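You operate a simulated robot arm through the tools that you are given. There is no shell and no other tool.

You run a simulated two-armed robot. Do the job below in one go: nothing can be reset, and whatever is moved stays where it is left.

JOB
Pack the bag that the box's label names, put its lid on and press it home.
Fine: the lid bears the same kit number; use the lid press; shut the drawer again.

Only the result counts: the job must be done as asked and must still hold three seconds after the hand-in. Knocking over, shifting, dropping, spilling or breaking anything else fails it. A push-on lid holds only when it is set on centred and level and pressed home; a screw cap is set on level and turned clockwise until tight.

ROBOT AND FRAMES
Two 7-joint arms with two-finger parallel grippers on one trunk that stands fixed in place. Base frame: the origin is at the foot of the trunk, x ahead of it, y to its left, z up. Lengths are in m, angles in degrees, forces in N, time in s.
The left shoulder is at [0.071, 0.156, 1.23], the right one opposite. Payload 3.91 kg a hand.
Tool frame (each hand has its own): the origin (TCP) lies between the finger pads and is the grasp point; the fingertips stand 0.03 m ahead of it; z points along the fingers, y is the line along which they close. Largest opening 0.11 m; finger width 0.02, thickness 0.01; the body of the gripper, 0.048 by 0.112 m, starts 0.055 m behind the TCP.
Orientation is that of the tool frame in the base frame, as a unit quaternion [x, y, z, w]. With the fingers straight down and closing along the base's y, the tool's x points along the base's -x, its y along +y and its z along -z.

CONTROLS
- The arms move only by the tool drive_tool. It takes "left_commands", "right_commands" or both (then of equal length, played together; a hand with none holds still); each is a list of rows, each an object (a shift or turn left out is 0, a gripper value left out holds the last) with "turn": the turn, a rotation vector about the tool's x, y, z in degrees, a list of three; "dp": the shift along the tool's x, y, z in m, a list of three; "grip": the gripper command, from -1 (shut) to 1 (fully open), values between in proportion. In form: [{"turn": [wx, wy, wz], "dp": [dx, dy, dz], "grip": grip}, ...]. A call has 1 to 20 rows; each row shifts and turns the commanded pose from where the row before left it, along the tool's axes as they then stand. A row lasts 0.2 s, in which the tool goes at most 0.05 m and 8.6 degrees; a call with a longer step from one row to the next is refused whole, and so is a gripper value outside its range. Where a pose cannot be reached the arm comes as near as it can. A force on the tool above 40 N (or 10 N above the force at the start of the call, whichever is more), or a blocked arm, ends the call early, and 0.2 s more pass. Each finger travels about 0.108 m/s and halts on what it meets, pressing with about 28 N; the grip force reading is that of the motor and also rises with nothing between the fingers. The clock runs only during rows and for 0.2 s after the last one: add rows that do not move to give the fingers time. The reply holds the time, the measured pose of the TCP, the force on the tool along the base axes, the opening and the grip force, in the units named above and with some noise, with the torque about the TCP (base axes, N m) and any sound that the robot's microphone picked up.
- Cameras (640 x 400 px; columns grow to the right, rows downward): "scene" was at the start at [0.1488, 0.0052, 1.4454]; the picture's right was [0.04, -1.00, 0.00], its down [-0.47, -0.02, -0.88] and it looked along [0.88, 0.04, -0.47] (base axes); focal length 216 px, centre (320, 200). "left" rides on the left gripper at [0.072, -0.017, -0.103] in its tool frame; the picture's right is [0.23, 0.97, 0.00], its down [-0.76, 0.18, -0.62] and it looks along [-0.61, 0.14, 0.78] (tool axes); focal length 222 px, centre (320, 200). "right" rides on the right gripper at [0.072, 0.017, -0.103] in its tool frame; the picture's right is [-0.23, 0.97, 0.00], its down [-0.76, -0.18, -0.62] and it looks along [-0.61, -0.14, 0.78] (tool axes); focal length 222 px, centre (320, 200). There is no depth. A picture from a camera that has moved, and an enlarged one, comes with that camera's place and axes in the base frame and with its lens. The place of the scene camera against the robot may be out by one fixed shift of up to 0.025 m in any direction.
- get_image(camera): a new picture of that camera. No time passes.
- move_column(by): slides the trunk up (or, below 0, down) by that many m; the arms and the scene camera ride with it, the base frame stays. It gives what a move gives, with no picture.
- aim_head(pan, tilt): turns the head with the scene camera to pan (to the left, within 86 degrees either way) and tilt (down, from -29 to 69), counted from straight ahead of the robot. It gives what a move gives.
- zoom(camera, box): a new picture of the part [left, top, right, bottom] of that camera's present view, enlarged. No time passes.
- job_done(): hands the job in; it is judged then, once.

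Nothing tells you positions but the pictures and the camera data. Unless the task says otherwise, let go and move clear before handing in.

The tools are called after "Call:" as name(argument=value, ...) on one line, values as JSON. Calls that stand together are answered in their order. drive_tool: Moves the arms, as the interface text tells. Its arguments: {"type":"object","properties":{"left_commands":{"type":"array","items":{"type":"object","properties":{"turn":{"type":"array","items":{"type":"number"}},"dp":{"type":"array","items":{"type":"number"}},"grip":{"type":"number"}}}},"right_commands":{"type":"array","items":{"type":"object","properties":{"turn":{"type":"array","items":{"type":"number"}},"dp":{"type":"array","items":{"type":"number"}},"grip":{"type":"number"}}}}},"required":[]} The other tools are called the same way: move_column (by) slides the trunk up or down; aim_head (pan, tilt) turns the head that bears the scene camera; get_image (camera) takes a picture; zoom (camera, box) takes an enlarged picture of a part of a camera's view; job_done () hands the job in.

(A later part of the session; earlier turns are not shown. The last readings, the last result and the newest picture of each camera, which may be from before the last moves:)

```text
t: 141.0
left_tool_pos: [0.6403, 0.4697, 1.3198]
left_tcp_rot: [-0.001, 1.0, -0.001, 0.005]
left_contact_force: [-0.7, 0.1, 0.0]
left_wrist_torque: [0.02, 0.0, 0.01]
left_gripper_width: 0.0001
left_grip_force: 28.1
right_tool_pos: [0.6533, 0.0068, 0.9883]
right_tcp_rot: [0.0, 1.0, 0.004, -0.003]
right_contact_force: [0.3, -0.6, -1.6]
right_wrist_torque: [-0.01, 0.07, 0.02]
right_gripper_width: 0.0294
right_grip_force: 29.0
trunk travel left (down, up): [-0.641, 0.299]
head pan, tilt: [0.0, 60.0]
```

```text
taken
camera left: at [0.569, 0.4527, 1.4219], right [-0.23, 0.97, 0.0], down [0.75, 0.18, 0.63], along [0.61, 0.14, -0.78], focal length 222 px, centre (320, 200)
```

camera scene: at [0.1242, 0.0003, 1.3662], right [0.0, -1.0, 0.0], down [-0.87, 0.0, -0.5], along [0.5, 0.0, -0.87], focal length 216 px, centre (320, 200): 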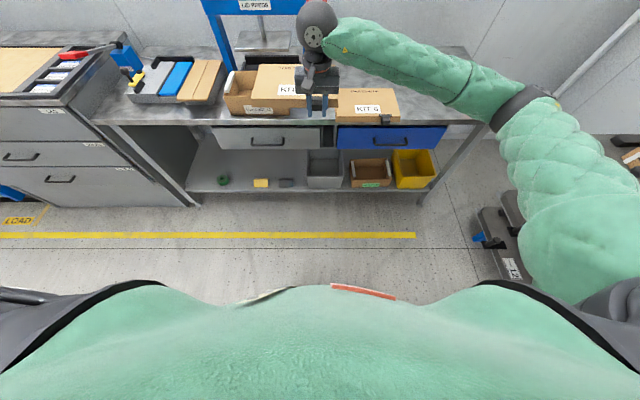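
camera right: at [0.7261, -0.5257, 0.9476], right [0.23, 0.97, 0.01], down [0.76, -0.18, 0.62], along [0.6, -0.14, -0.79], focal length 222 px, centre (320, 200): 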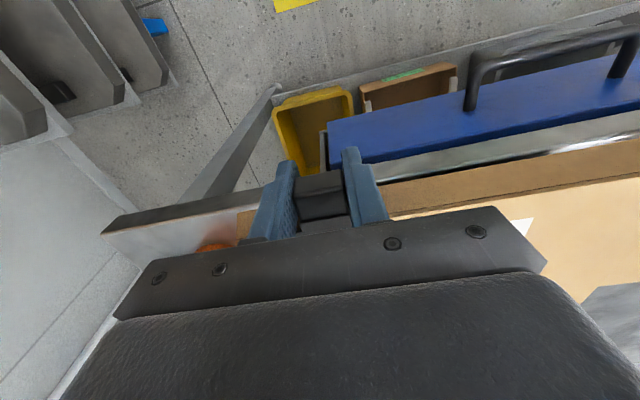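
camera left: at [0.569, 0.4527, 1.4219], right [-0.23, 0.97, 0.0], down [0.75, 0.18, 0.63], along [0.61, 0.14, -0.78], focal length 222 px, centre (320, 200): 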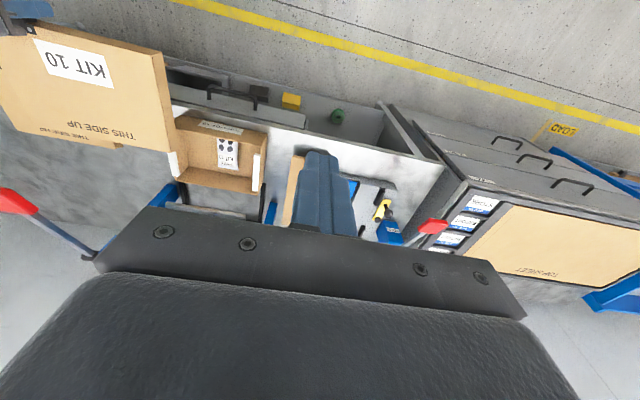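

Call:
drive_tool(right_commands=[{"dp": [0, 0.04, 0]}, {"dp": [0, 0.04, 0]}, {"dp": [0, 0.04, 0]}, {"dp": [0, 0.04, 0]}, {"dp": [0, 0.011, 0]}, {"dp": [-0.03, 0, 0]}, {"dp": [-0.04, 0, 0]}, {"dp": [-0.04, 0, 0]}, {"dp": [-0.04, 0, 0]}, {"dp": [-0.03, 0, 0]}, {}, {}])

Call:
get_image(camera="scene")

Call:
get_image(camera="left")

Call:
get_image(camera="right")

```text
t: 143.6
left_tool_pos: [0.6413, 0.4707, 1.3194]
left_tcp_rot: [0.0, 1.0, -0.001, 0.006]
left_contact_force: [-0.4, -0.2, 0.2]
left_wrist_torque: [-0.01, 0.02, 0.01]
left_gripper_width: 0.0
left_grip_force: 27.2
right_tool_pos: [0.8351, 0.1783, 0.9881]
right_tcp_rot: [0.0, 1.0, 0.003, -0.003]
right_contact_force: [0.1, 0.9, -0.2]
right_wrist_torque: [-0.05, 0.09, 0.01]
right_gripper_width: 0.0292
right_grip_force: 28.4
trunk travel left (down, up): [-0.641, 0.299]
head pan, tilt: [0.0, 60.0]
```

```text
taken
camera scene: at [0.1247, 0.0018, 1.3661], right [0.0, -1.0, 0.0], down [-0.87, 0.0, -0.5], along [0.5, 0.0, -0.87], focal length 216 px, centre (320, 200)
```

scene: 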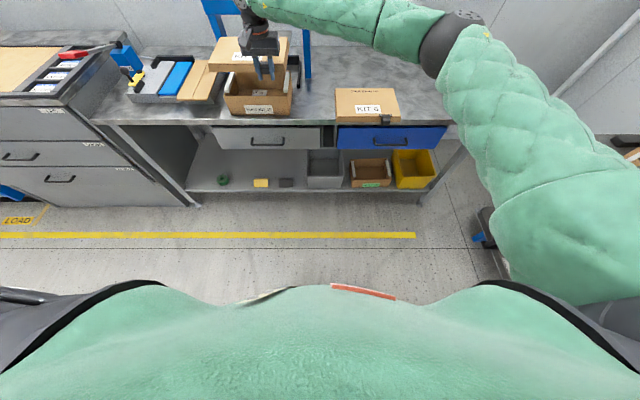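

```text
taken
camera left: at [0.5695, 0.4542, 1.4211], right [-0.23, 0.97, -0.01], down [0.76, 0.18, 0.63], along [0.61, 0.14, -0.78], focal length 222 px, centre (320, 200)
```

left: 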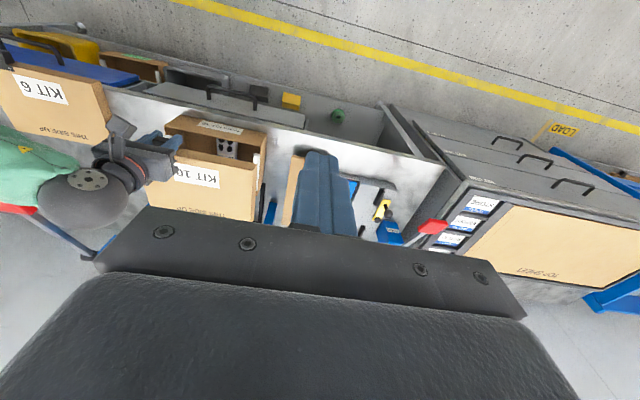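

```text
taken
camera right: at [0.7645, 0.1944, 1.0922], right [0.23, 0.97, 0.01], down [0.76, -0.18, 0.62], along [0.6, -0.14, -0.79], focal length 222 px, centre (320, 200)
```

right: 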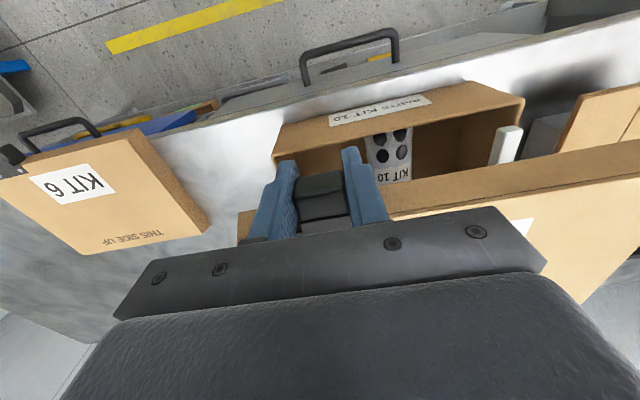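

Call:
zoom(camera="left", box=[130, 90, 290, 230])

Call:
zoom(camera="right", box=[230, 60, 550, 260])

Call:
zoom(camera="scene", box=[190, 20, 320, 130])

```text
2.86 times, centred on (210, 160) of left
camera zoom: at [0.5695, 0.4542, 1.4211], right [-0.23, 0.97, -0.01], down [0.76, 0.18, 0.63], along [0.61, 0.14, -0.78], focal length 635 px, centre (634, 314)
```

zoom: 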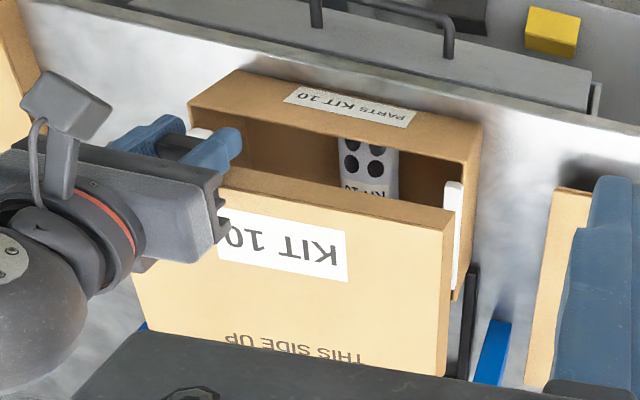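

```text
2.00 times, centred on (390, 160) of right
camera zoom: at [0.7645, 0.1944, 1.0922], right [0.23, 0.97, 0.01], down [0.76, -0.18, 0.62], along [0.6, -0.14, -0.79], focal length 444 px, centre (180, 280)
```

zoom: 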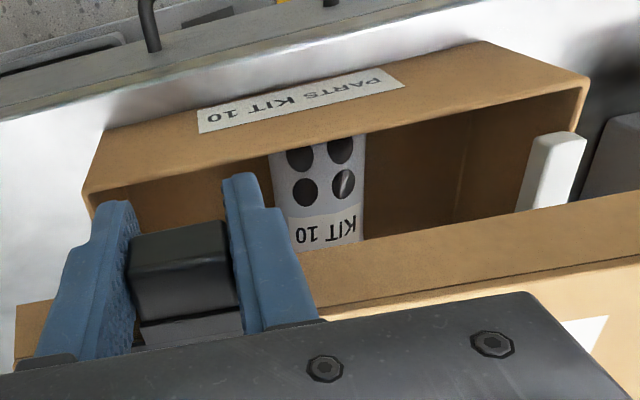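

```text
3.64 times, centred on (255, 75) of scene
camera zoom: at [0.1247, 0.0018, 1.3661], right [0.0, -1.0, 0.0], down [-0.87, 0.0, -0.5], along [0.5, 0.0, -0.87], focal length 786 px, centre (556, 654)
```

zoom: 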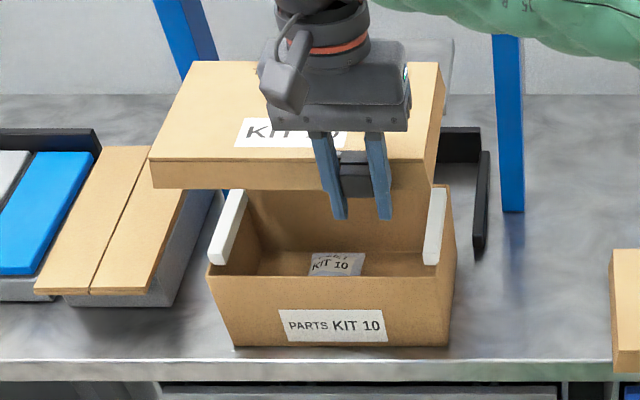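

Call:
drive_tool(right_commands=[{"dp": [-0.001, -0.002, 0.02]}, {"dp": [0, 0, 0.02]}, {"dp": [0, 0, 0.015]}, {}, {}])

Call:
zoom(camera="left", box=[130, 90, 290, 230])

Call:
zoom(camera="scene", box=[190, 20, 320, 130])

```text
t: 144.8
left_tool_pos: [0.6411, 0.472, 1.3188]
left_tcp_rot: [-0.002, 1.0, -0.001, 0.005]
left_contact_force: [-0.6, -0.1, 0.3]
left_wrist_torque: [-0.02, -0.01, 0.0]
left_gripper_width: 0.0
left_grip_force: 27.8
right_tool_pos: [0.8351, 0.1768, 0.9343]
right_tcp_rot: [0.0, 1.0, 0.004, -0.002]
right_contact_force: [0.7, -0.4, -0.6]
right_wrist_torque: [-0.09, 0.1, -0.01]
right_gripper_width: 0.0297
right_grip_force: 28.3
trunk travel left (down, up): [-0.641, 0.299]
head pan, tilt: [0.0, 60.0]
```

```text
2.86 times, centred on (210, 160) of left
camera zoom: at [0.5694, 0.4541, 1.4212], right [-0.23, 0.97, -0.01], down [0.76, 0.18, 0.63], along [0.61, 0.14, -0.78], focal length 635 px, centre (634, 314)
```

zoom: 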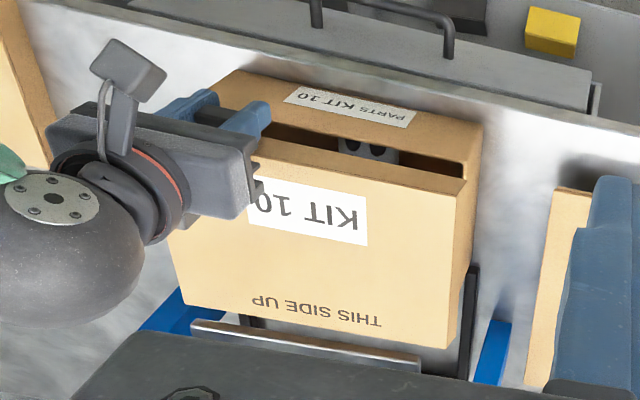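

```text
3.64 times, centred on (255, 75) of scene
camera zoom: at [0.1246, 0.0017, 1.3661], right [0.0, -1.0, 0.0], down [-0.87, 0.0, -0.5], along [0.5, 0.0, -0.87], focal length 786 px, centre (556, 654)
```

zoom: 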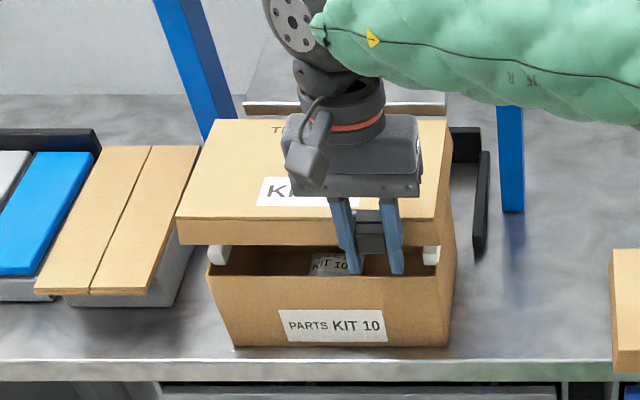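

Call:
zoom(camera="left", box=[225, 110, 265, 140])

Call:
zoom(camera="left", box=[170, 105, 250, 185])

Call:
zoom(camera="right", box=[230, 60, 550, 260])

```text
13.33 times, centred on (245, 125) of left
camera zoom: at [0.5694, 0.4541, 1.4212], right [-0.23, 0.97, -0.01], down [0.76, 0.18, 0.63], along [0.61, 0.14, -0.78], focal length 2962 px, centre (1320, 1200)
```

zoom: 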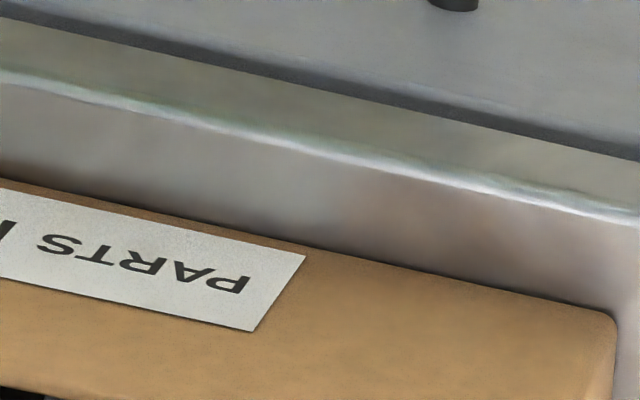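

```text
5.00 times, centred on (210, 145) of left
camera zoom: at [0.5694, 0.4541, 1.4212], right [-0.23, 0.97, -0.01], down [0.76, 0.18, 0.63], along [0.61, 0.14, -0.78], focal length 1111 px, centre (870, 475)
```

zoom: 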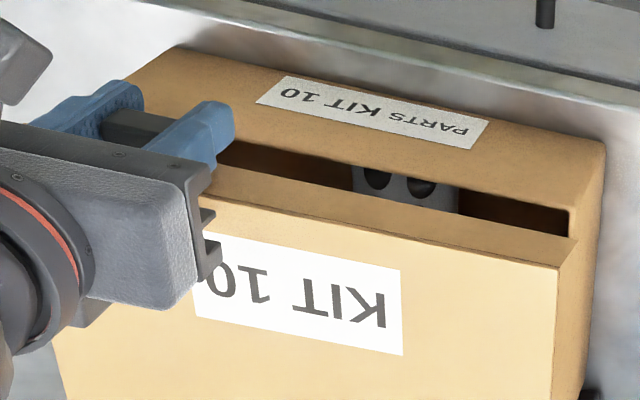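

```text
2.00 times, centred on (390, 160) of right
camera zoom: at [0.7648, 0.1926, 1.0381], right [0.23, 0.97, 0.01], down [0.76, -0.18, 0.62], along [0.6, -0.14, -0.79], focal length 444 px, centre (180, 280)
```

zoom: 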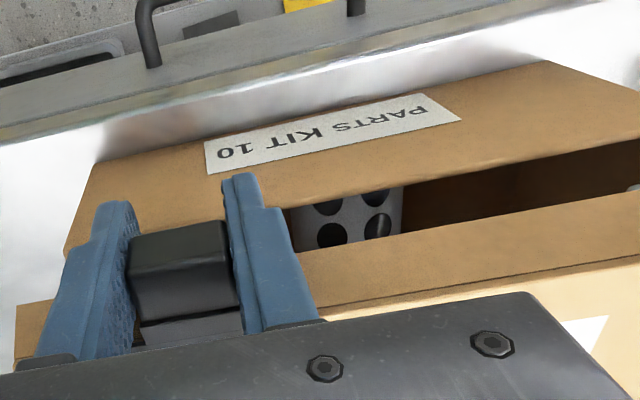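

Call:
zoom(camera="scene", box=[215, 45, 285, 125])

```text
5.00 times, centred on (250, 85) of scene
camera zoom: at [0.1246, 0.0017, 1.3661], right [0.0, -1.0, 0.0], down [-0.87, 0.0, -0.5], along [0.5, 0.0, -0.87], focal length 1081 px, centre (670, 775)
```

zoom: 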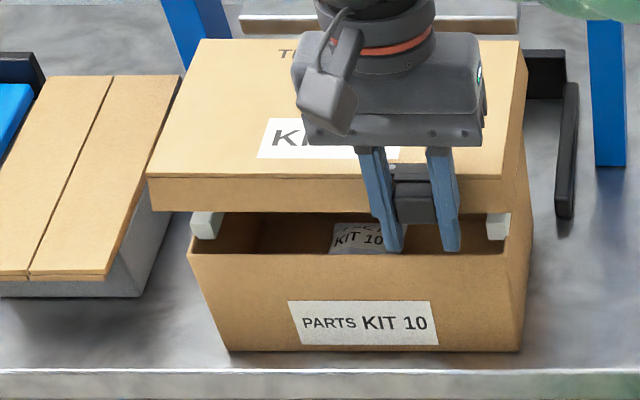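

Call:
drive_tool(right_commands=[{"dp": [0, 0, 0.01]}, {"dp": [0, 0, 0.008]}, {}])

Call:
zoom(camera="left", box=[170, 105, 250, 185])

Call:
zoom(camera="scene", box=[215, 45, 285, 125])

Call:
zoom(camera="right", box=[230, 100, 450, 240])

```text
t: 145.6
left_tool_pos: [0.6412, 0.4713, 1.3192]
left_tcp_rot: [0.0, 1.0, -0.002, 0.005]
left_contact_force: [0.4, -0.4, 0.1]
left_wrist_torque: [-0.01, 0.01, -0.01]
left_gripper_width: 0.0
left_grip_force: 28.0
right_tool_pos: [0.8342, 0.1752, 0.915]
right_tcp_rot: [0.0, 1.0, 0.004, -0.002]
right_contact_force: [-0.3, -0.2, -1.6]
right_wrist_torque: [-0.03, 0.06, -0.01]
right_gripper_width: 0.0297
right_grip_force: 27.8
trunk travel left (down, up): [-0.641, 0.299]
head pan, tilt: [0.0, 60.0]
```

```text
5.00 times, centred on (210, 145) of left
camera zoom: at [0.5693, 0.4541, 1.4213], right [-0.23, 0.97, -0.01], down [0.75, 0.18, 0.63], along [0.61, 0.14, -0.78], focal length 1111 px, centre (870, 475)
```

zoom: 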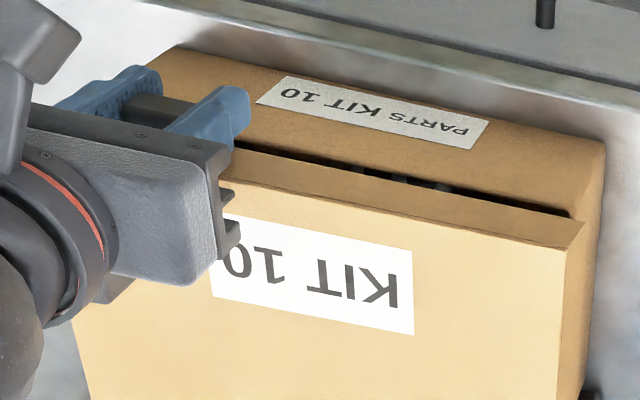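

```text
5.00 times, centred on (250, 85) of scene
camera zoom: at [0.1244, 0.0017, 1.3662], right [0.0, -1.0, 0.0], down [-0.87, 0.0, -0.5], along [0.5, 0.0, -0.87], focal length 1081 px, centre (670, 775)
```

zoom: 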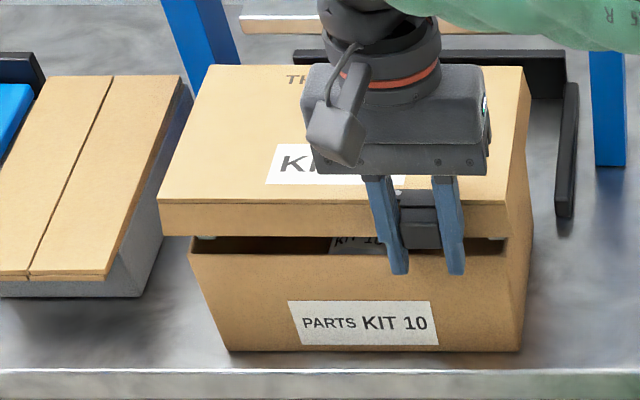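

```text
2.86 times, centred on (340, 170) of right
camera zoom: at [0.7642, 0.1923, 1.0198], right [0.23, 0.97, 0.01], down [0.76, -0.18, 0.62], along [0.6, -0.14, -0.79], focal length 635 px, centre (263, 286)
```

zoom: 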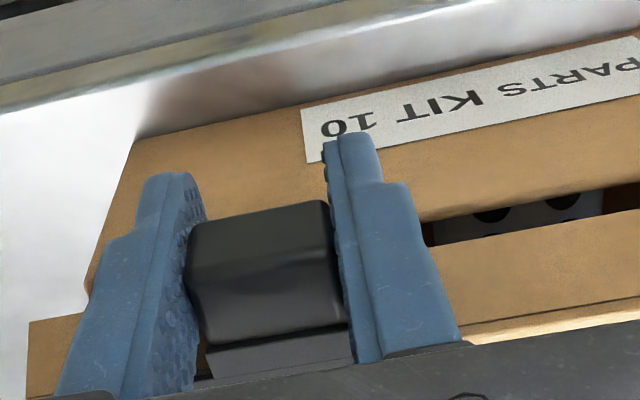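

Call:
drive_tool(right_commands=[{"dp": [0.005, 0.001, 0.004]}, {"dp": [0, 0, 0.004]}, {}])

Call:
zoom(camera="left", box=[220, 120, 260, 150])

Call:
zoom(camera="left", box=[170, 105, 250, 185])

Call:
zoom(camera="right", box=[230, 130, 330, 230])

Call:
zoom(camera="scene", box=[215, 45, 285, 125])

```text
t: 146.4
left_tool_pos: [0.6408, 0.4705, 1.3193]
left_tcp_rot: [-0.002, 1.0, -0.002, 0.005]
left_contact_force: [-0.1, 0.6, -0.2]
left_wrist_torque: [0.0, 0.02, -0.02]
left_gripper_width: 0.0001
left_grip_force: 28.4
right_tool_pos: [0.8298, 0.1785, 0.9083]
right_tcp_rot: [0.0, 1.0, 0.003, -0.003]
right_contact_force: [-0.2, 0.2, -0.2]
right_wrist_torque: [-0.04, 0.06, 0.0]
right_gripper_width: 0.0295
right_grip_force: 28.2
trunk travel left (down, up): [-0.641, 0.299]
head pan, tilt: [0.0, 60.0]
```

```text
13.33 times, centred on (240, 135) of left
camera zoom: at [0.5693, 0.4541, 1.4212], right [-0.23, 0.97, -0.01], down [0.75, 0.18, 0.63], along [0.61, 0.14, -0.78], focal length 2962 px, centre (1387, 1067)
```

zoom: 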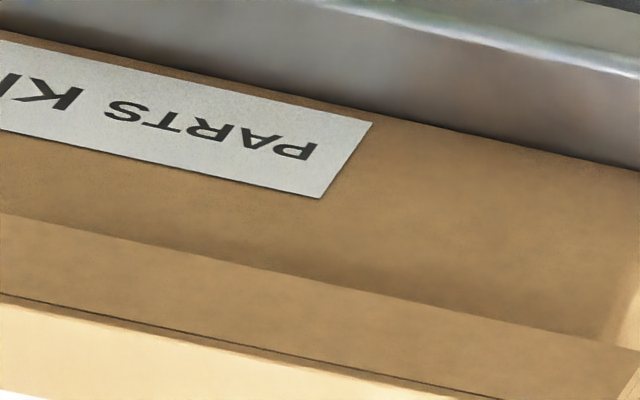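

```text
5.00 times, centred on (210, 145) of left
camera zoom: at [0.5693, 0.4541, 1.4212], right [-0.23, 0.97, -0.01], down [0.75, 0.18, 0.63], along [0.61, 0.14, -0.78], focal length 1111 px, centre (870, 475)
```

zoom: 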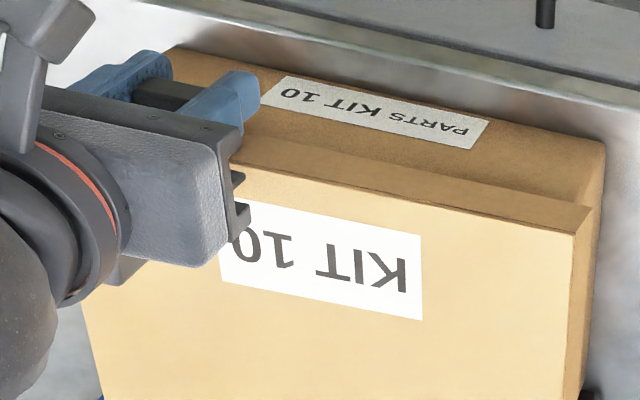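

```text
4.00 times, centred on (280, 180) of right
camera zoom: at [0.7589, 0.1941, 1.0124], right [0.23, 0.97, 0.01], down [0.76, -0.18, 0.62], along [0.6, -0.14, -0.79], focal length 888 px, centre (480, 280)
```

zoom: 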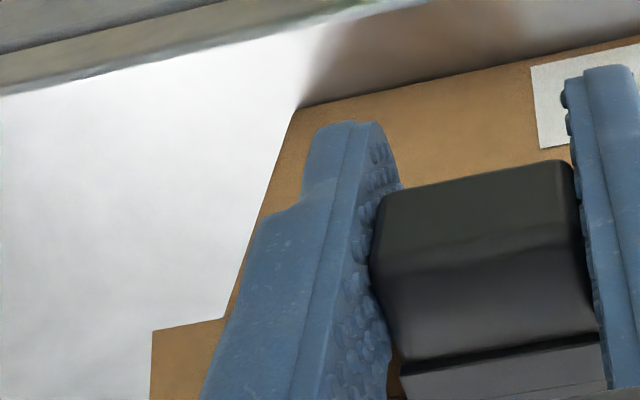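

```text
5.00 times, centred on (250, 85) of scene
camera zoom: at [0.1244, 0.0017, 1.3661], right [0.0, -1.0, 0.0], down [-0.87, 0.0, -0.5], along [0.5, 0.0, -0.87], focal length 1081 px, centre (670, 775)
```

zoom: 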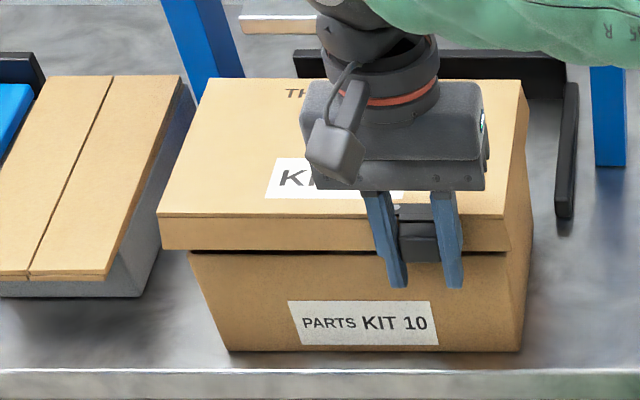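

Call:
drive_tool(right_commands=[{"dp": [0.002, 0.0, 0.003]}, {"dp": [0, 0, 0.004]}, {}, {}])

Call:
zoom(camera="scene", box=[215, 65, 285, 125])

Call:
zoom(camera="left", box=[170, 105, 250, 185])

```text
t: 147.4
left_tool_pos: [0.642, 0.4713, 1.32]
left_tcp_rot: [-0.002, 1.0, -0.001, 0.005]
left_contact_force: [0.4, -0.1, -0.3]
left_wrist_torque: [0.01, 0.02, 0.0]
left_gripper_width: 0.0
left_grip_force: 27.6
right_tool_pos: [0.8276, 0.1791, 0.9015]
right_tcp_rot: [0.0, 1.0, 0.003, -0.003]
right_contact_force: [-0.3, 0.2, -1.0]
right_wrist_torque: [-0.04, 0.1, 0.04]
right_gripper_width: 0.0293
right_grip_force: 28.1
trunk travel left (down, up): [-0.641, 0.299]
head pan, tilt: [0.0, 60.0]
```

```text
6.67 times, centred on (250, 95) of scene
camera zoom: at [0.1245, 0.0017, 1.3661], right [0.0, -1.0, 0.0], down [-0.87, 0.0, -0.5], along [0.5, 0.0, -0.87], focal length 1441 px, centre (787, 900)
```

zoom: 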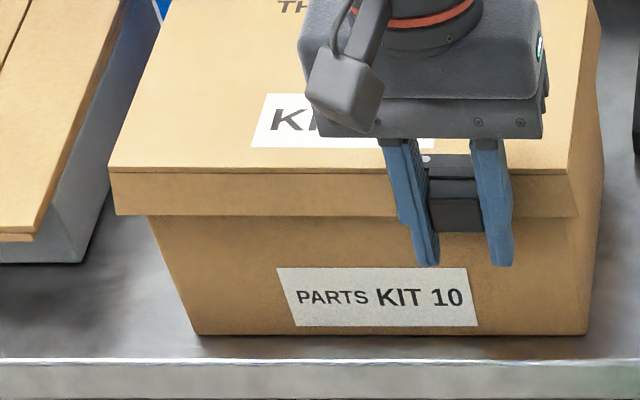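

```text
5.00 times, centred on (210, 145) of left
camera zoom: at [0.5694, 0.4541, 1.4212], right [-0.23, 0.97, -0.01], down [0.75, 0.18, 0.63], along [0.61, 0.14, -0.78], focal length 1111 px, centre (870, 475)
```

zoom: 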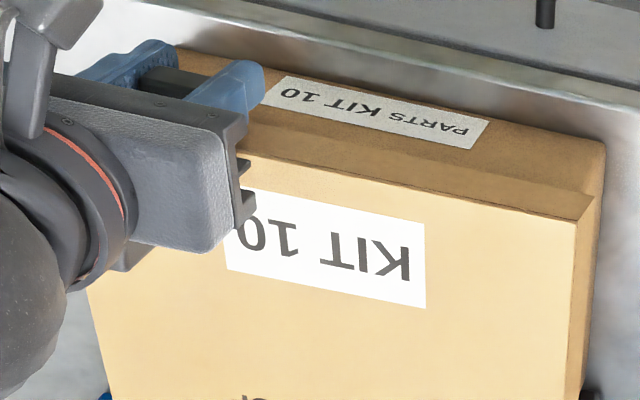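

I need a better look at the front-to-back alignment, so I'll turn the left hand's camera to view the box and lid from the left side.

Call:
drive_tool(left_commands=[{"turn": [0, 0, 8.2], "dp": [0, 0.02, 0]}, {"turn": [0, 0, 8.2], "dp": [0, 0.02, 0]}, {"turn": [0, 0, 8.2], "dp": [0, 0.02, 0]}, {"turn": [0, 0, 8.2], "dp": [0, 0.02, 0]}, {"turn": [0, 0, 8.2]}, {"turn": [0, 0, 8.2]}, {"turn": [0, 0, 8.2]}, {"turn": [0, 0, 8.2]}, {"turn": [0, 0, 8.2]}, {"turn": [0, 0, 8.2]}, {"turn": [0, 0, 8]}, {}])

Call:
get_image(camera="left")

```text
t: 150.0
left_tool_pos: [0.6551, 0.5474, 1.3193]
left_tcp_rot: [0.708, 0.707, 0.003, 0.005]
left_contact_force: [0.7, 0.2, 0.0]
left_wrist_torque: [-0.01, 0.03, 0.01]
left_gripper_width: 0.0
left_grip_force: 28.1
right_tool_pos: [0.8274, 0.1772, 0.9016]
right_tcp_rot: [0.0, 1.0, 0.004, -0.002]
right_contact_force: [0.1, -0.3, 0.4]
right_wrist_torque: [-0.11, 0.11, 0.0]
right_gripper_width: 0.0295
right_grip_force: 28.3
trunk travel left (down, up): [-0.641, 0.299]
head pan, tilt: [0.0, 60.0]
```

```text
taken
camera left: at [0.6389, 0.6207, 1.4218], right [0.97, 0.23, 0.01], down [0.17, -0.76, 0.63], along [0.15, -0.61, -0.78], focal length 222 px, centre (320, 200)
```

left: 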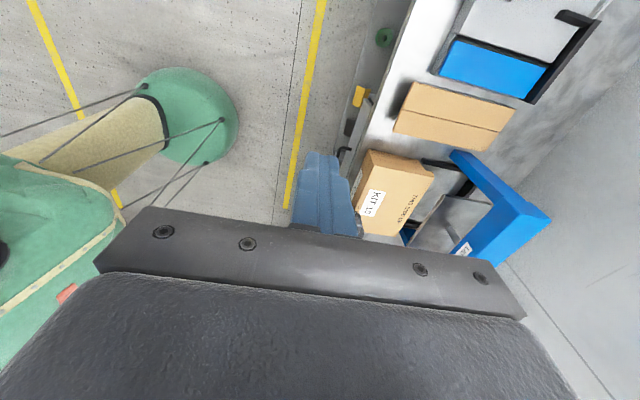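

Call:
drive_tool(left_commands=[{"dp": [0.006, 0.018, 0.04]}, {"dp": [0.006, 0.018, 0.04]}, {"dp": [0.006, 0.018, 0.04]}, {"dp": [0.006, 0.018, 0.04]}, {"dp": [0.006, 0.018, 0.04]}, {}])

Call:
get_image(camera="left")

```text
t: 151.4
left_tool_pos: [0.7496, 0.5783, 1.1209]
left_tcp_rot: [0.706, 0.708, 0.002, 0.005]
left_contact_force: [0.2, 0.3, 0.0]
left_wrist_torque: [-0.03, 0.01, -0.01]
left_gripper_width: 0.0
left_grip_force: 27.9
right_tool_pos: [0.8269, 0.178, 0.9019]
right_tcp_rot: [0.001, 1.0, 0.003, -0.002]
right_contact_force: [0.6, -0.1, 0.1]
right_wrist_torque: [-0.05, 0.1, 0.03]
right_gripper_width: 0.0292
right_grip_force: 27.7
trunk travel left (down, up): [-0.641, 0.299]
head pan, tilt: [0.0, 60.0]
```

```text
taken
camera left: at [0.7321, 0.6511, 1.2237], right [0.97, 0.23, 0.01], down [0.17, -0.76, 0.63], along [0.15, -0.61, -0.78], focal length 222 px, centre (320, 200)
```

left: 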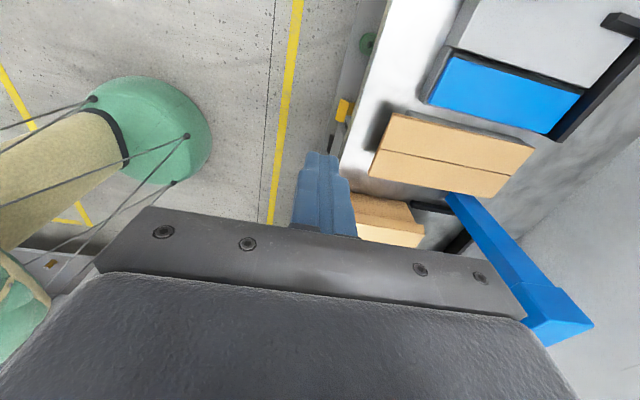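

Call:
drive_tool(left_commands=[{"dp": [-0.04, 0.0, 0]}, {"dp": [-0.04, 0.0, 0]}, {"dp": [-0.03, 0.0, 0]}, {}])

Call:
get_image(camera="left")

Call:
zoom(camera="left", box=[330, 130, 470, 250])

```text
t: 152.4
left_tool_pos: [0.7465, 0.4686, 1.1221]
left_tcp_rot: [0.706, 0.708, 0.002, 0.005]
left_contact_force: [0.2, 0.0, 0.5]
left_wrist_torque: [-0.03, -0.02, 0.02]
left_gripper_width: 0.0
left_grip_force: 27.9
right_tool_pos: [0.827, 0.1785, 0.9009]
right_tcp_rot: [0.0, 1.0, 0.004, -0.002]
right_contact_force: [-0.5, -0.3, -0.6]
right_wrist_torque: [-0.05, 0.06, 0.02]
right_gripper_width: 0.0293
right_grip_force: 27.7
trunk travel left (down, up): [-0.641, 0.299]
head pan, tilt: [0.0, 60.0]
```

```text
taken
camera left: at [0.7299, 0.5413, 1.2231], right [0.97, 0.23, 0.01], down [0.17, -0.76, 0.63], along [0.15, -0.61, -0.78], focal length 222 px, centre (320, 200)
```

left: 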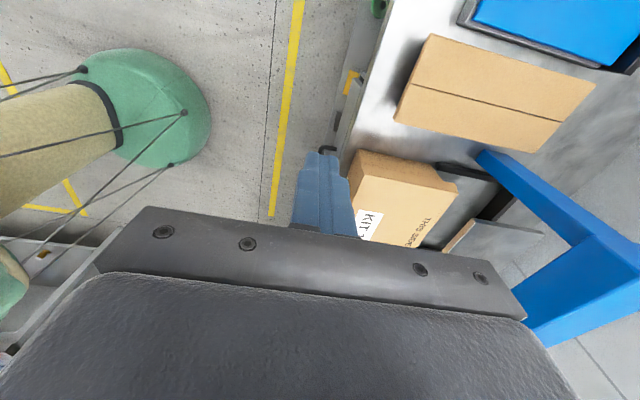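

```text
3.33 times, centred on (400, 190) of left
camera zoom: at [0.7299, 0.5413, 1.2231], right [0.97, 0.23, 0.01], down [0.17, -0.76, 0.63], along [0.15, -0.61, -0.78], focal length 740 px, centre (53, 233)
```

zoom: 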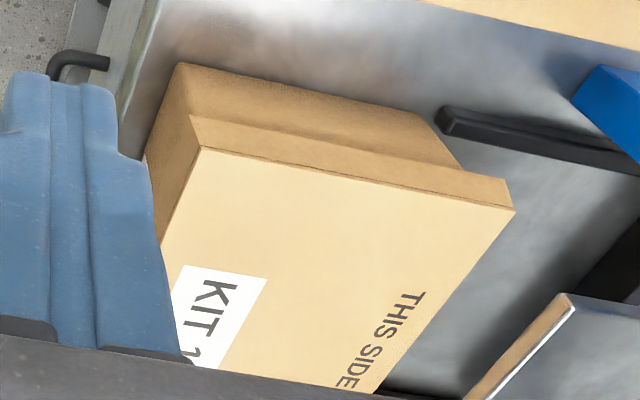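

The side view shows an even overhang front and back, so the lid is centred. I'll lower it slowly until it rests.

Call:
drive_tool(right_commands=[{"dp": [-0.0015, 0, 0.003]}, {"dp": [0, 0, 0.003]}, {}, {}])

Call:
zoom(camera="left", box=[330, 130, 470, 250])

Call:
zoom(camera="scene", box=[215, 65, 285, 125])

```text
t: 153.4
left_tool_pos: [0.7467, 0.4686, 1.1214]
left_tcp_rot: [0.706, 0.708, 0.002, 0.005]
left_contact_force: [0.1, 0.9, 1.1]
left_wrist_torque: [0.02, 0.03, 0.01]
left_gripper_width: 0.0
left_grip_force: 28.1
right_tool_pos: [0.8292, 0.1767, 0.8941]
right_tcp_rot: [0.0, 1.0, 0.004, -0.003]
right_contact_force: [0.1, -0.1, -0.8]
right_wrist_torque: [-0.05, 0.07, 0.0]
right_gripper_width: 0.0297
right_grip_force: 28.2
trunk travel left (down, up): [-0.641, 0.299]
head pan, tilt: [0.0, 60.0]
```

```text
3.33 times, centred on (400, 190) of left
camera zoom: at [0.7302, 0.5412, 1.2232], right [0.97, 0.23, 0.01], down [0.17, -0.76, 0.63], along [0.15, -0.61, -0.78], focal length 740 px, centre (53, 233)
```

zoom: 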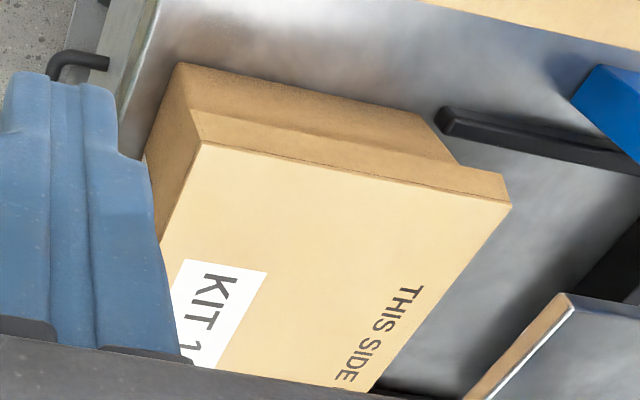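

```text
6.67 times, centred on (250, 95) of scene
camera zoom: at [0.1246, 0.0017, 1.3661], right [0.0, -1.0, 0.0], down [-0.87, 0.0, -0.5], along [0.5, 0.0, -0.87], focal length 1441 px, centre (787, 900)
```

zoom: 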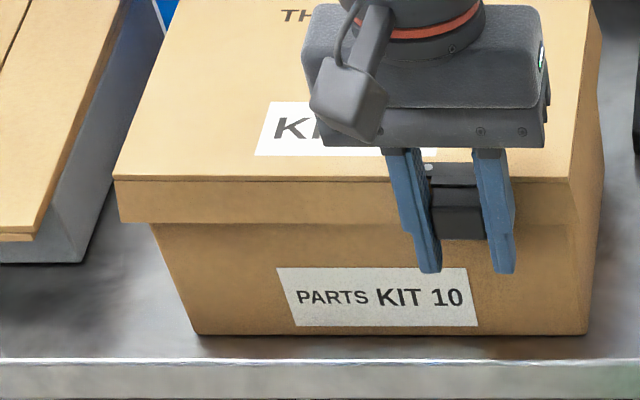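

Call:
drive_tool(right_commands=[{"dp": [0, 0, 0.003]}, {"dp": [0, 0, 0.003]}, {}])

Call:
drive_tool(right_commands=[{"dp": [0, 0, 0.003]}, {"dp": [0, 0, 0.002]}, {}])

Call:
zoom(camera="left", box=[330, 130, 470, 250])

Call:
zoom(camera="scene", box=[215, 65, 285, 125])

```text
t: 154.2
left_tool_pos: [0.7474, 0.4681, 1.1205]
left_tcp_rot: [0.706, 0.708, 0.002, 0.005]
left_contact_force: [0.9, -1.1, 0.7]
left_wrist_torque: [0.0, 0.0, 0.01]
left_gripper_width: 0.0
left_grip_force: 28.1
right_tool_pos: [0.8287, 0.1781, 0.887]
right_tcp_rot: [0.0, 1.0, 0.003, -0.003]
right_contact_force: [-0.1, 0.0, 0.2]
right_wrist_torque: [-0.03, 0.07, 0.02]
right_gripper_width: 0.0295
right_grip_force: 28.3
trunk travel left (down, up): [-0.641, 0.299]
head pan, tilt: [0.0, 60.0]
```

```text
t: 155.0
left_tool_pos: [0.7467, 0.4693, 1.1211]
left_tcp_rot: [0.706, 0.708, 0.003, 0.004]
left_contact_force: [0.5, -1.1, 1.2]
left_wrist_torque: [0.01, 0.01, 0.01]
left_gripper_width: 0.0
left_grip_force: 27.2
right_tool_pos: [0.8287, 0.1773, 0.8856]
right_tcp_rot: [0.001, 1.0, 0.004, -0.001]
right_contact_force: [6.7, 2.4, 16.5]
right_wrist_torque: [-0.11, -0.71, 0.02]
right_gripper_width: 0.0298
right_grip_force: 28.2
trunk travel left (down, up): [-0.641, 0.299]
head pan, tilt: [0.0, 60.0]
```

```text
3.33 times, centred on (400, 190) of left
camera zoom: at [0.7294, 0.5411, 1.224], right [0.97, 0.23, 0.01], down [0.17, -0.76, 0.63], along [0.15, -0.61, -0.78], focal length 740 px, centre (53, 233)
```

zoom: 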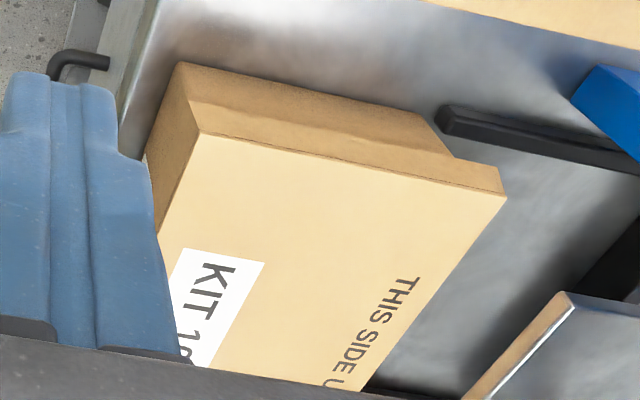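

```text
6.67 times, centred on (250, 95) of scene
camera zoom: at [0.1236, 0.0016, 1.3664], right [0.0, -1.0, 0.0], down [-0.87, 0.0, -0.5], along [0.5, 0.0, -0.87], focal length 1441 px, centre (787, 900)
```

zoom: 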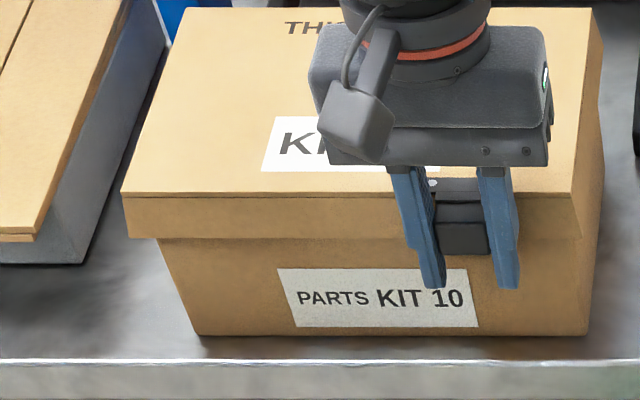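

The lid's skirt has gone around the rim and it's resting on something (about 16 N). I'll ease the force off and release the tab.

Call:
drive_tool(right_commands=[{"dp": [0, 0, -0.0015]}, {}, {"grip": -0.4}, {"grip": -0.2}, {"grip": 0.1}, {}, {}])

Call:
zoom(camera="left", box=[330, 130, 470, 250])

Call:
zoom(camera="scene", box=[215, 65, 285, 125])

```text
t: 156.6
left_tool_pos: [0.747, 0.4687, 1.1213]
left_tcp_rot: [0.706, 0.708, 0.002, 0.005]
left_contact_force: [0.6, 0.1, 0.2]
left_wrist_torque: [0.03, 0.0, -0.01]
left_gripper_width: 0.0
left_grip_force: 27.8
right_tool_pos: [0.8294, 0.1781, 0.8854]
right_tcp_rot: [0.0, 1.0, 0.003, -0.002]
right_contact_force: [0.3, -0.1, -0.4]
right_wrist_torque: [-0.01, 0.0, 0.0]
right_gripper_width: 0.0603
right_grip_force: 0.0
trunk travel left (down, up): [-0.641, 0.299]
head pan, tilt: [0.0, 60.0]
```

```text
3.33 times, centred on (400, 190) of left
camera zoom: at [0.7303, 0.5412, 1.2231], right [0.97, 0.23, 0.01], down [0.17, -0.76, 0.63], along [0.15, -0.61, -0.78], focal length 740 px, centre (53, 233)
```

zoom: 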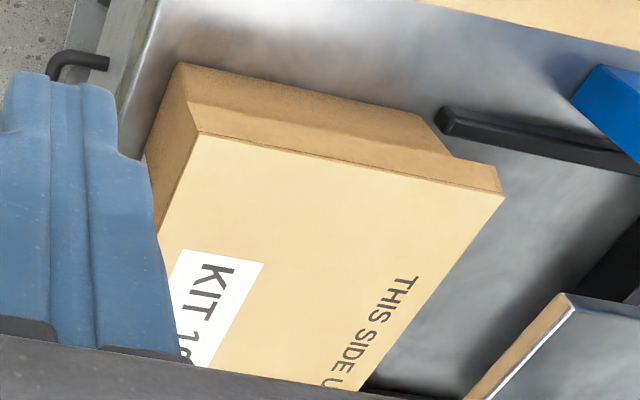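

```text
6.67 times, centred on (250, 95) of scene
camera zoom: at [0.1246, 0.0017, 1.3661], right [0.0, -1.0, 0.0], down [-0.87, 0.0, -0.5], along [0.5, 0.0, -0.87], focal length 1441 px, centre (787, 900)
```

zoom: 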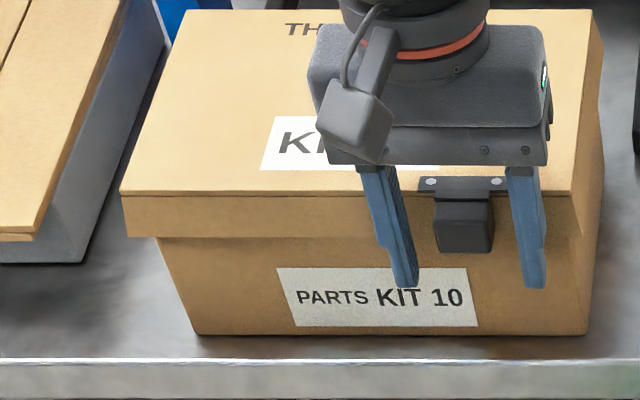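

The lid is resting on the box and my fingers are clear. I'll retract the right hand, then check how the box lines up with the press rails.

Call:
drive_tool(right_commands=[{"dp": [0, 0, -0.015]}, {"dp": [0, 0, -0.03]}, {"dp": [0, 0, -0.03]}, {"dp": [0, 0, -0.03]}, {"dp": [0.04, 0, 0]}, {"dp": [0.04, 0, 0]}, {"dp": [0.04, 0, 0]}, {"dp": [0.04, 0, 0]}, {"dp": [0.03, -0.03, 0]}, {"dp": [0, -0.045, 0]}, {"dp": [0, -0.045, 0]}, {"dp": [0, -0.045, 0]}, {"dp": [0, -0.045, 0]}, {"dp": [0, -0.045, 0]}, {"dp": [0, -0.045, 0]}, {"dp": [0, -0.045, 0]}, {"dp": [0, -0.045, 0]}])

Call:
zoom(camera="left", box=[330, 130, 470, 250])

Call:
zoom(camera="scene", box=[205, 35, 315, 125])

```text
t: 160.2
left_tool_pos: [0.7471, 0.4683, 1.1234]
left_tcp_rot: [0.707, 0.708, 0.003, 0.004]
left_contact_force: [0.0, 0.1, -0.6]
left_wrist_torque: [-0.01, -0.05, -0.02]
left_gripper_width: 0.0
left_grip_force: 27.9
right_tool_pos: [0.6377, -0.2135, 0.9889]
right_tcp_rot: [-0.001, 1.0, 0.005, -0.001]
right_contact_force: [0.6, -0.3, 0.7]
right_wrist_torque: [0.02, -0.01, 0.0]
right_gripper_width: 0.0605
right_grip_force: 0.0
trunk travel left (down, up): [-0.641, 0.299]
head pan, tilt: [0.0, 60.0]
```

```text
3.33 times, centred on (400, 190) of left
camera zoom: at [0.7288, 0.5404, 1.2247], right [0.97, 0.23, 0.01], down [0.17, -0.76, 0.63], along [0.15, -0.61, -0.78], focal length 740 px, centre (53, 233)
```

zoom: 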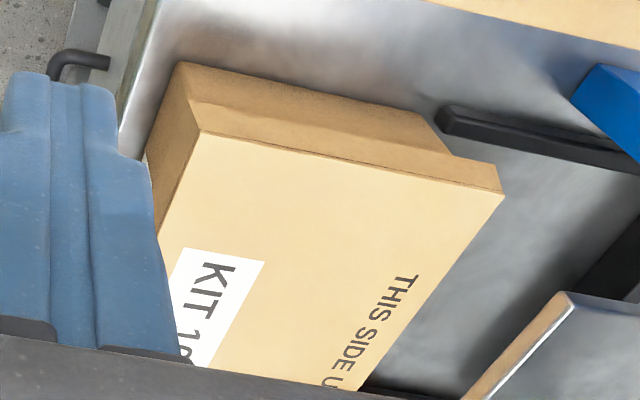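

```text
4.44 times, centred on (260, 80) of scene
camera zoom: at [0.1236, 0.0001, 1.3663], right [0.0, -1.0, 0.0], down [-0.87, 0.0, -0.5], along [0.5, 0.0, -0.87], focal length 961 px, centre (587, 733)
```

zoom: 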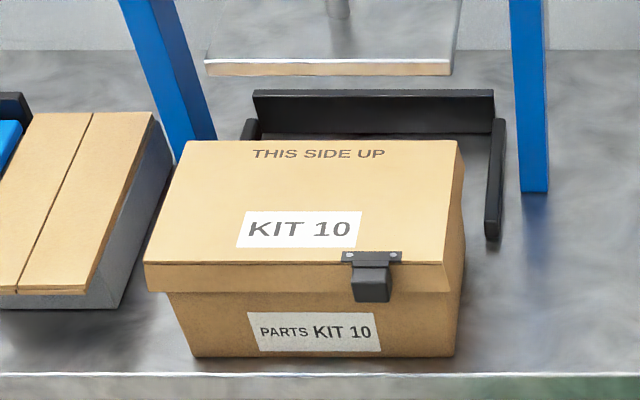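

Call:
zoom(camera="scene", box=[250, 50, 330, 100])

Call:
zoom(camera="left", box=[400, 145, 470, 195])

```text
8.00 times, centred on (290, 75) of scene
camera zoom: at [0.1236, 0.0001, 1.3663], right [0.0, -1.0, 0.0], down [-0.87, 0.0, -0.5], along [0.5, 0.0, -0.87], focal length 1729 px, centre (560, 1200)
```

zoom: 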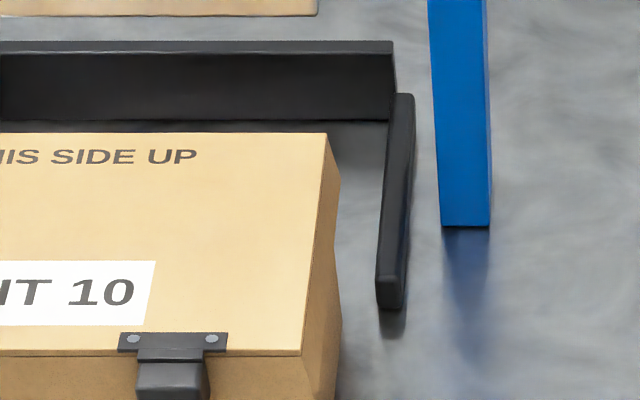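

```text
8.00 times, centred on (435, 170) of left
camera zoom: at [0.7288, 0.5404, 1.2247], right [0.97, 0.23, 0.01], down [0.17, -0.76, 0.63], along [0.15, -0.61, -0.78], focal length 1777 px, centre (-600, 440)
```

zoom: 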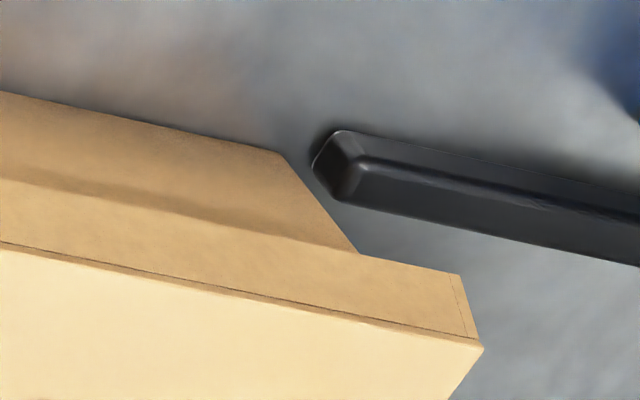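

The lid is on, but the box sits about 1 cm too far left to enter the rails. I'll lower the trunk a little and use the left hand's fingertips to nudge the lower left side of the box to the right.

Call:
move_column(by=-0.1)

Call:
drive_tool(left_commands=[{"turn": [0, -7.5, 0], "grip": 0.27}, {"turn": [0, -7.5, 0]}, {"turn": [0, -7.5, 0]}, {"turn": [0, -7.5, 0]}, {}])

Call:
get_image(camera="left")

Call:
get_image(camera="scene")

```text
t: 161.6
left_tool_pos: [0.7464, 0.4676, 1.0218]
left_tcp_rot: [0.707, 0.708, 0.002, 0.005]
left_contact_force: [0.3, 0.4, 0.5]
left_wrist_torque: [0.01, 0.01, 0.01]
left_gripper_width: 0.0002
left_grip_force: 27.8
right_tool_pos: [0.6386, -0.2124, 0.8885]
right_tcp_rot: [0.0, 1.0, 0.004, -0.002]
right_contact_force: [0.0, 0.4, -0.7]
right_wrist_torque: [0.04, 0.03, 0.02]
right_gripper_width: 0.0605
right_grip_force: 0.1
trunk travel left (down, up): [-0.541, 0.399]
head pan, tilt: [0.0, 60.0]
```

```text
t: 162.8
left_tool_pos: [0.7466, 0.4671, 1.0216]
left_tcp_rot: [0.683, 0.683, -0.18, 0.188]
left_contact_force: [-0.4, -0.4, -0.2]
left_wrist_torque: [-0.01, 0.01, 0.0]
left_gripper_width: 0.0697
left_grip_force: 0.0
right_tool_pos: [0.6383, -0.2133, 0.889]
right_tcp_rot: [0.0, 1.0, 0.004, -0.002]
right_contact_force: [0.3, -0.3, 0.3]
right_wrist_torque: [0.06, 0.03, 0.02]
right_gripper_width: 0.0603
right_grip_force: 0.1
trunk travel left (down, up): [-0.541, 0.399]
head pan, tilt: [0.0, 60.0]
```

```text
taken
camera left: at [0.7302, 0.5825, 1.0737], right [0.97, 0.2, -0.1], down [0.17, -0.34, 0.92], along [0.15, -0.92, -0.37], focal length 222 px, centre (320, 200)
```

left: 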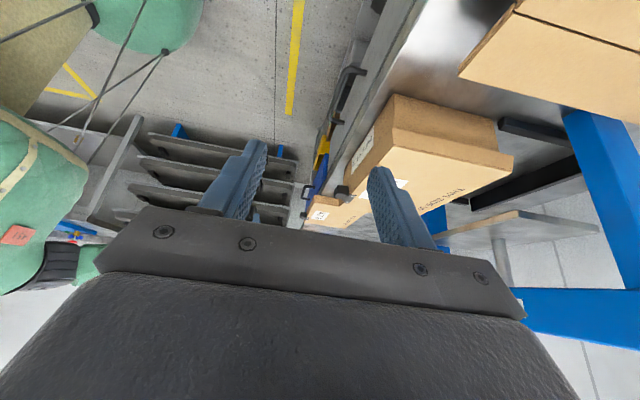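

```text
taken
camera scene: at [0.1242, 0.0008, 1.2662], right [0.0, -1.0, 0.0], down [-0.87, 0.0, -0.5], along [0.5, 0.0, -0.87], focal length 216 px, centre (320, 200)
```

scene: 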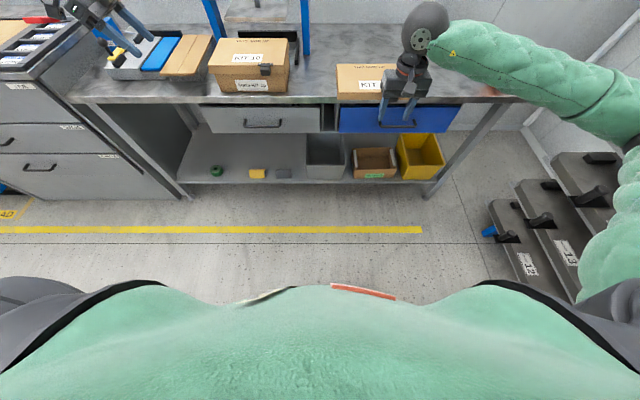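

Call:
drive_tool(left_commands=[{"dp": [0.0039, 0.0395, 0.0156]}, {"dp": [0.0039, 0.0395, 0.0156]}, {"dp": [0.0039, 0.0395, 0.0156]}, {"dp": [0.0039, 0.0395, 0.0156]}, {}])

Call:
aim_head(pan=15, tilt=40)

Call:
get_image(camera="left")

Call:
zoom(camera="scene", box=[200, 40, 420, 200])

```text
t: 164.0
left_tool_pos: [0.9022, 0.4505, 0.9626]
left_tcp_rot: [0.683, 0.682, -0.18, 0.189]
left_contact_force: [-0.3, 0.6, 0.9]
left_wrist_torque: [0.02, -0.03, 0.04]
left_gripper_width: 0.0699
left_grip_force: 0.0
right_tool_pos: [0.6372, -0.2107, 0.8889]
right_tcp_rot: [0.0, 1.0, 0.003, -0.001]
right_contact_force: [-0.3, -0.2, 1.0]
right_wrist_torque: [-0.01, -0.01, -0.03]
right_gripper_width: 0.0604
right_grip_force: 0.2
trunk travel left (down, up): [-0.541, 0.399]
head pan, tilt: [0.0, 60.0]
```

```text
t: 164.8
left_tool_pos: [0.9022, 0.4508, 0.9613]
left_tcp_rot: [0.683, 0.683, -0.18, 0.188]
left_contact_force: [0.6, -0.3, -0.2]
left_wrist_torque: [-0.04, -0.03, 0.02]
left_gripper_width: 0.0699
left_grip_force: 0.0
right_tool_pos: [0.6377, -0.211, 0.8878]
right_tcp_rot: [0.0, 1.0, 0.003, -0.002]
right_contact_force: [0.2, -0.3, 0.7]
right_wrist_torque: [0.0, 0.0, -0.01]
right_gripper_width: 0.0606
right_grip_force: 0.0
trunk travel left (down, up): [-0.541, 0.399]
head pan, tilt: [15.0, 40.0]
```

```text
taken
camera left: at [0.8865, 0.5648, 1.013], right [0.97, 0.2, -0.1], down [0.17, -0.34, 0.92], along [0.15, -0.92, -0.37], focal length 222 px, centre (320, 200)
```

left: 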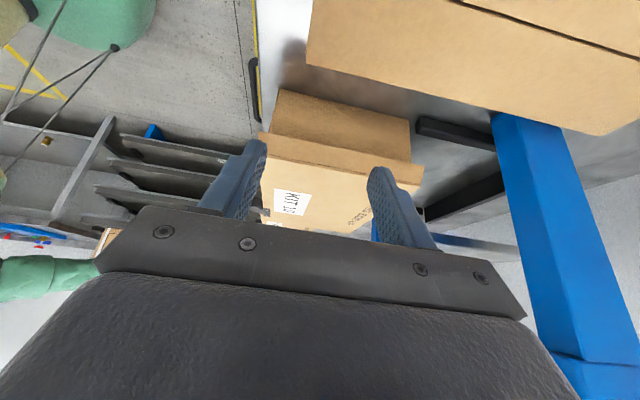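

```text
2.50 times, centred on (310, 120) of scene
camera zoom: at [0.1397, 0.0234, 1.2928], right [0.26, -0.97, 0.0], down [-0.62, -0.17, -0.77], along [0.74, 0.2, -0.64], focal length 540 px, centre (345, 400)
```

zoom: 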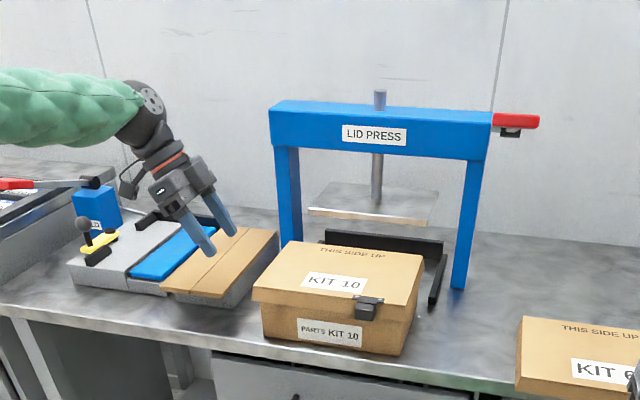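

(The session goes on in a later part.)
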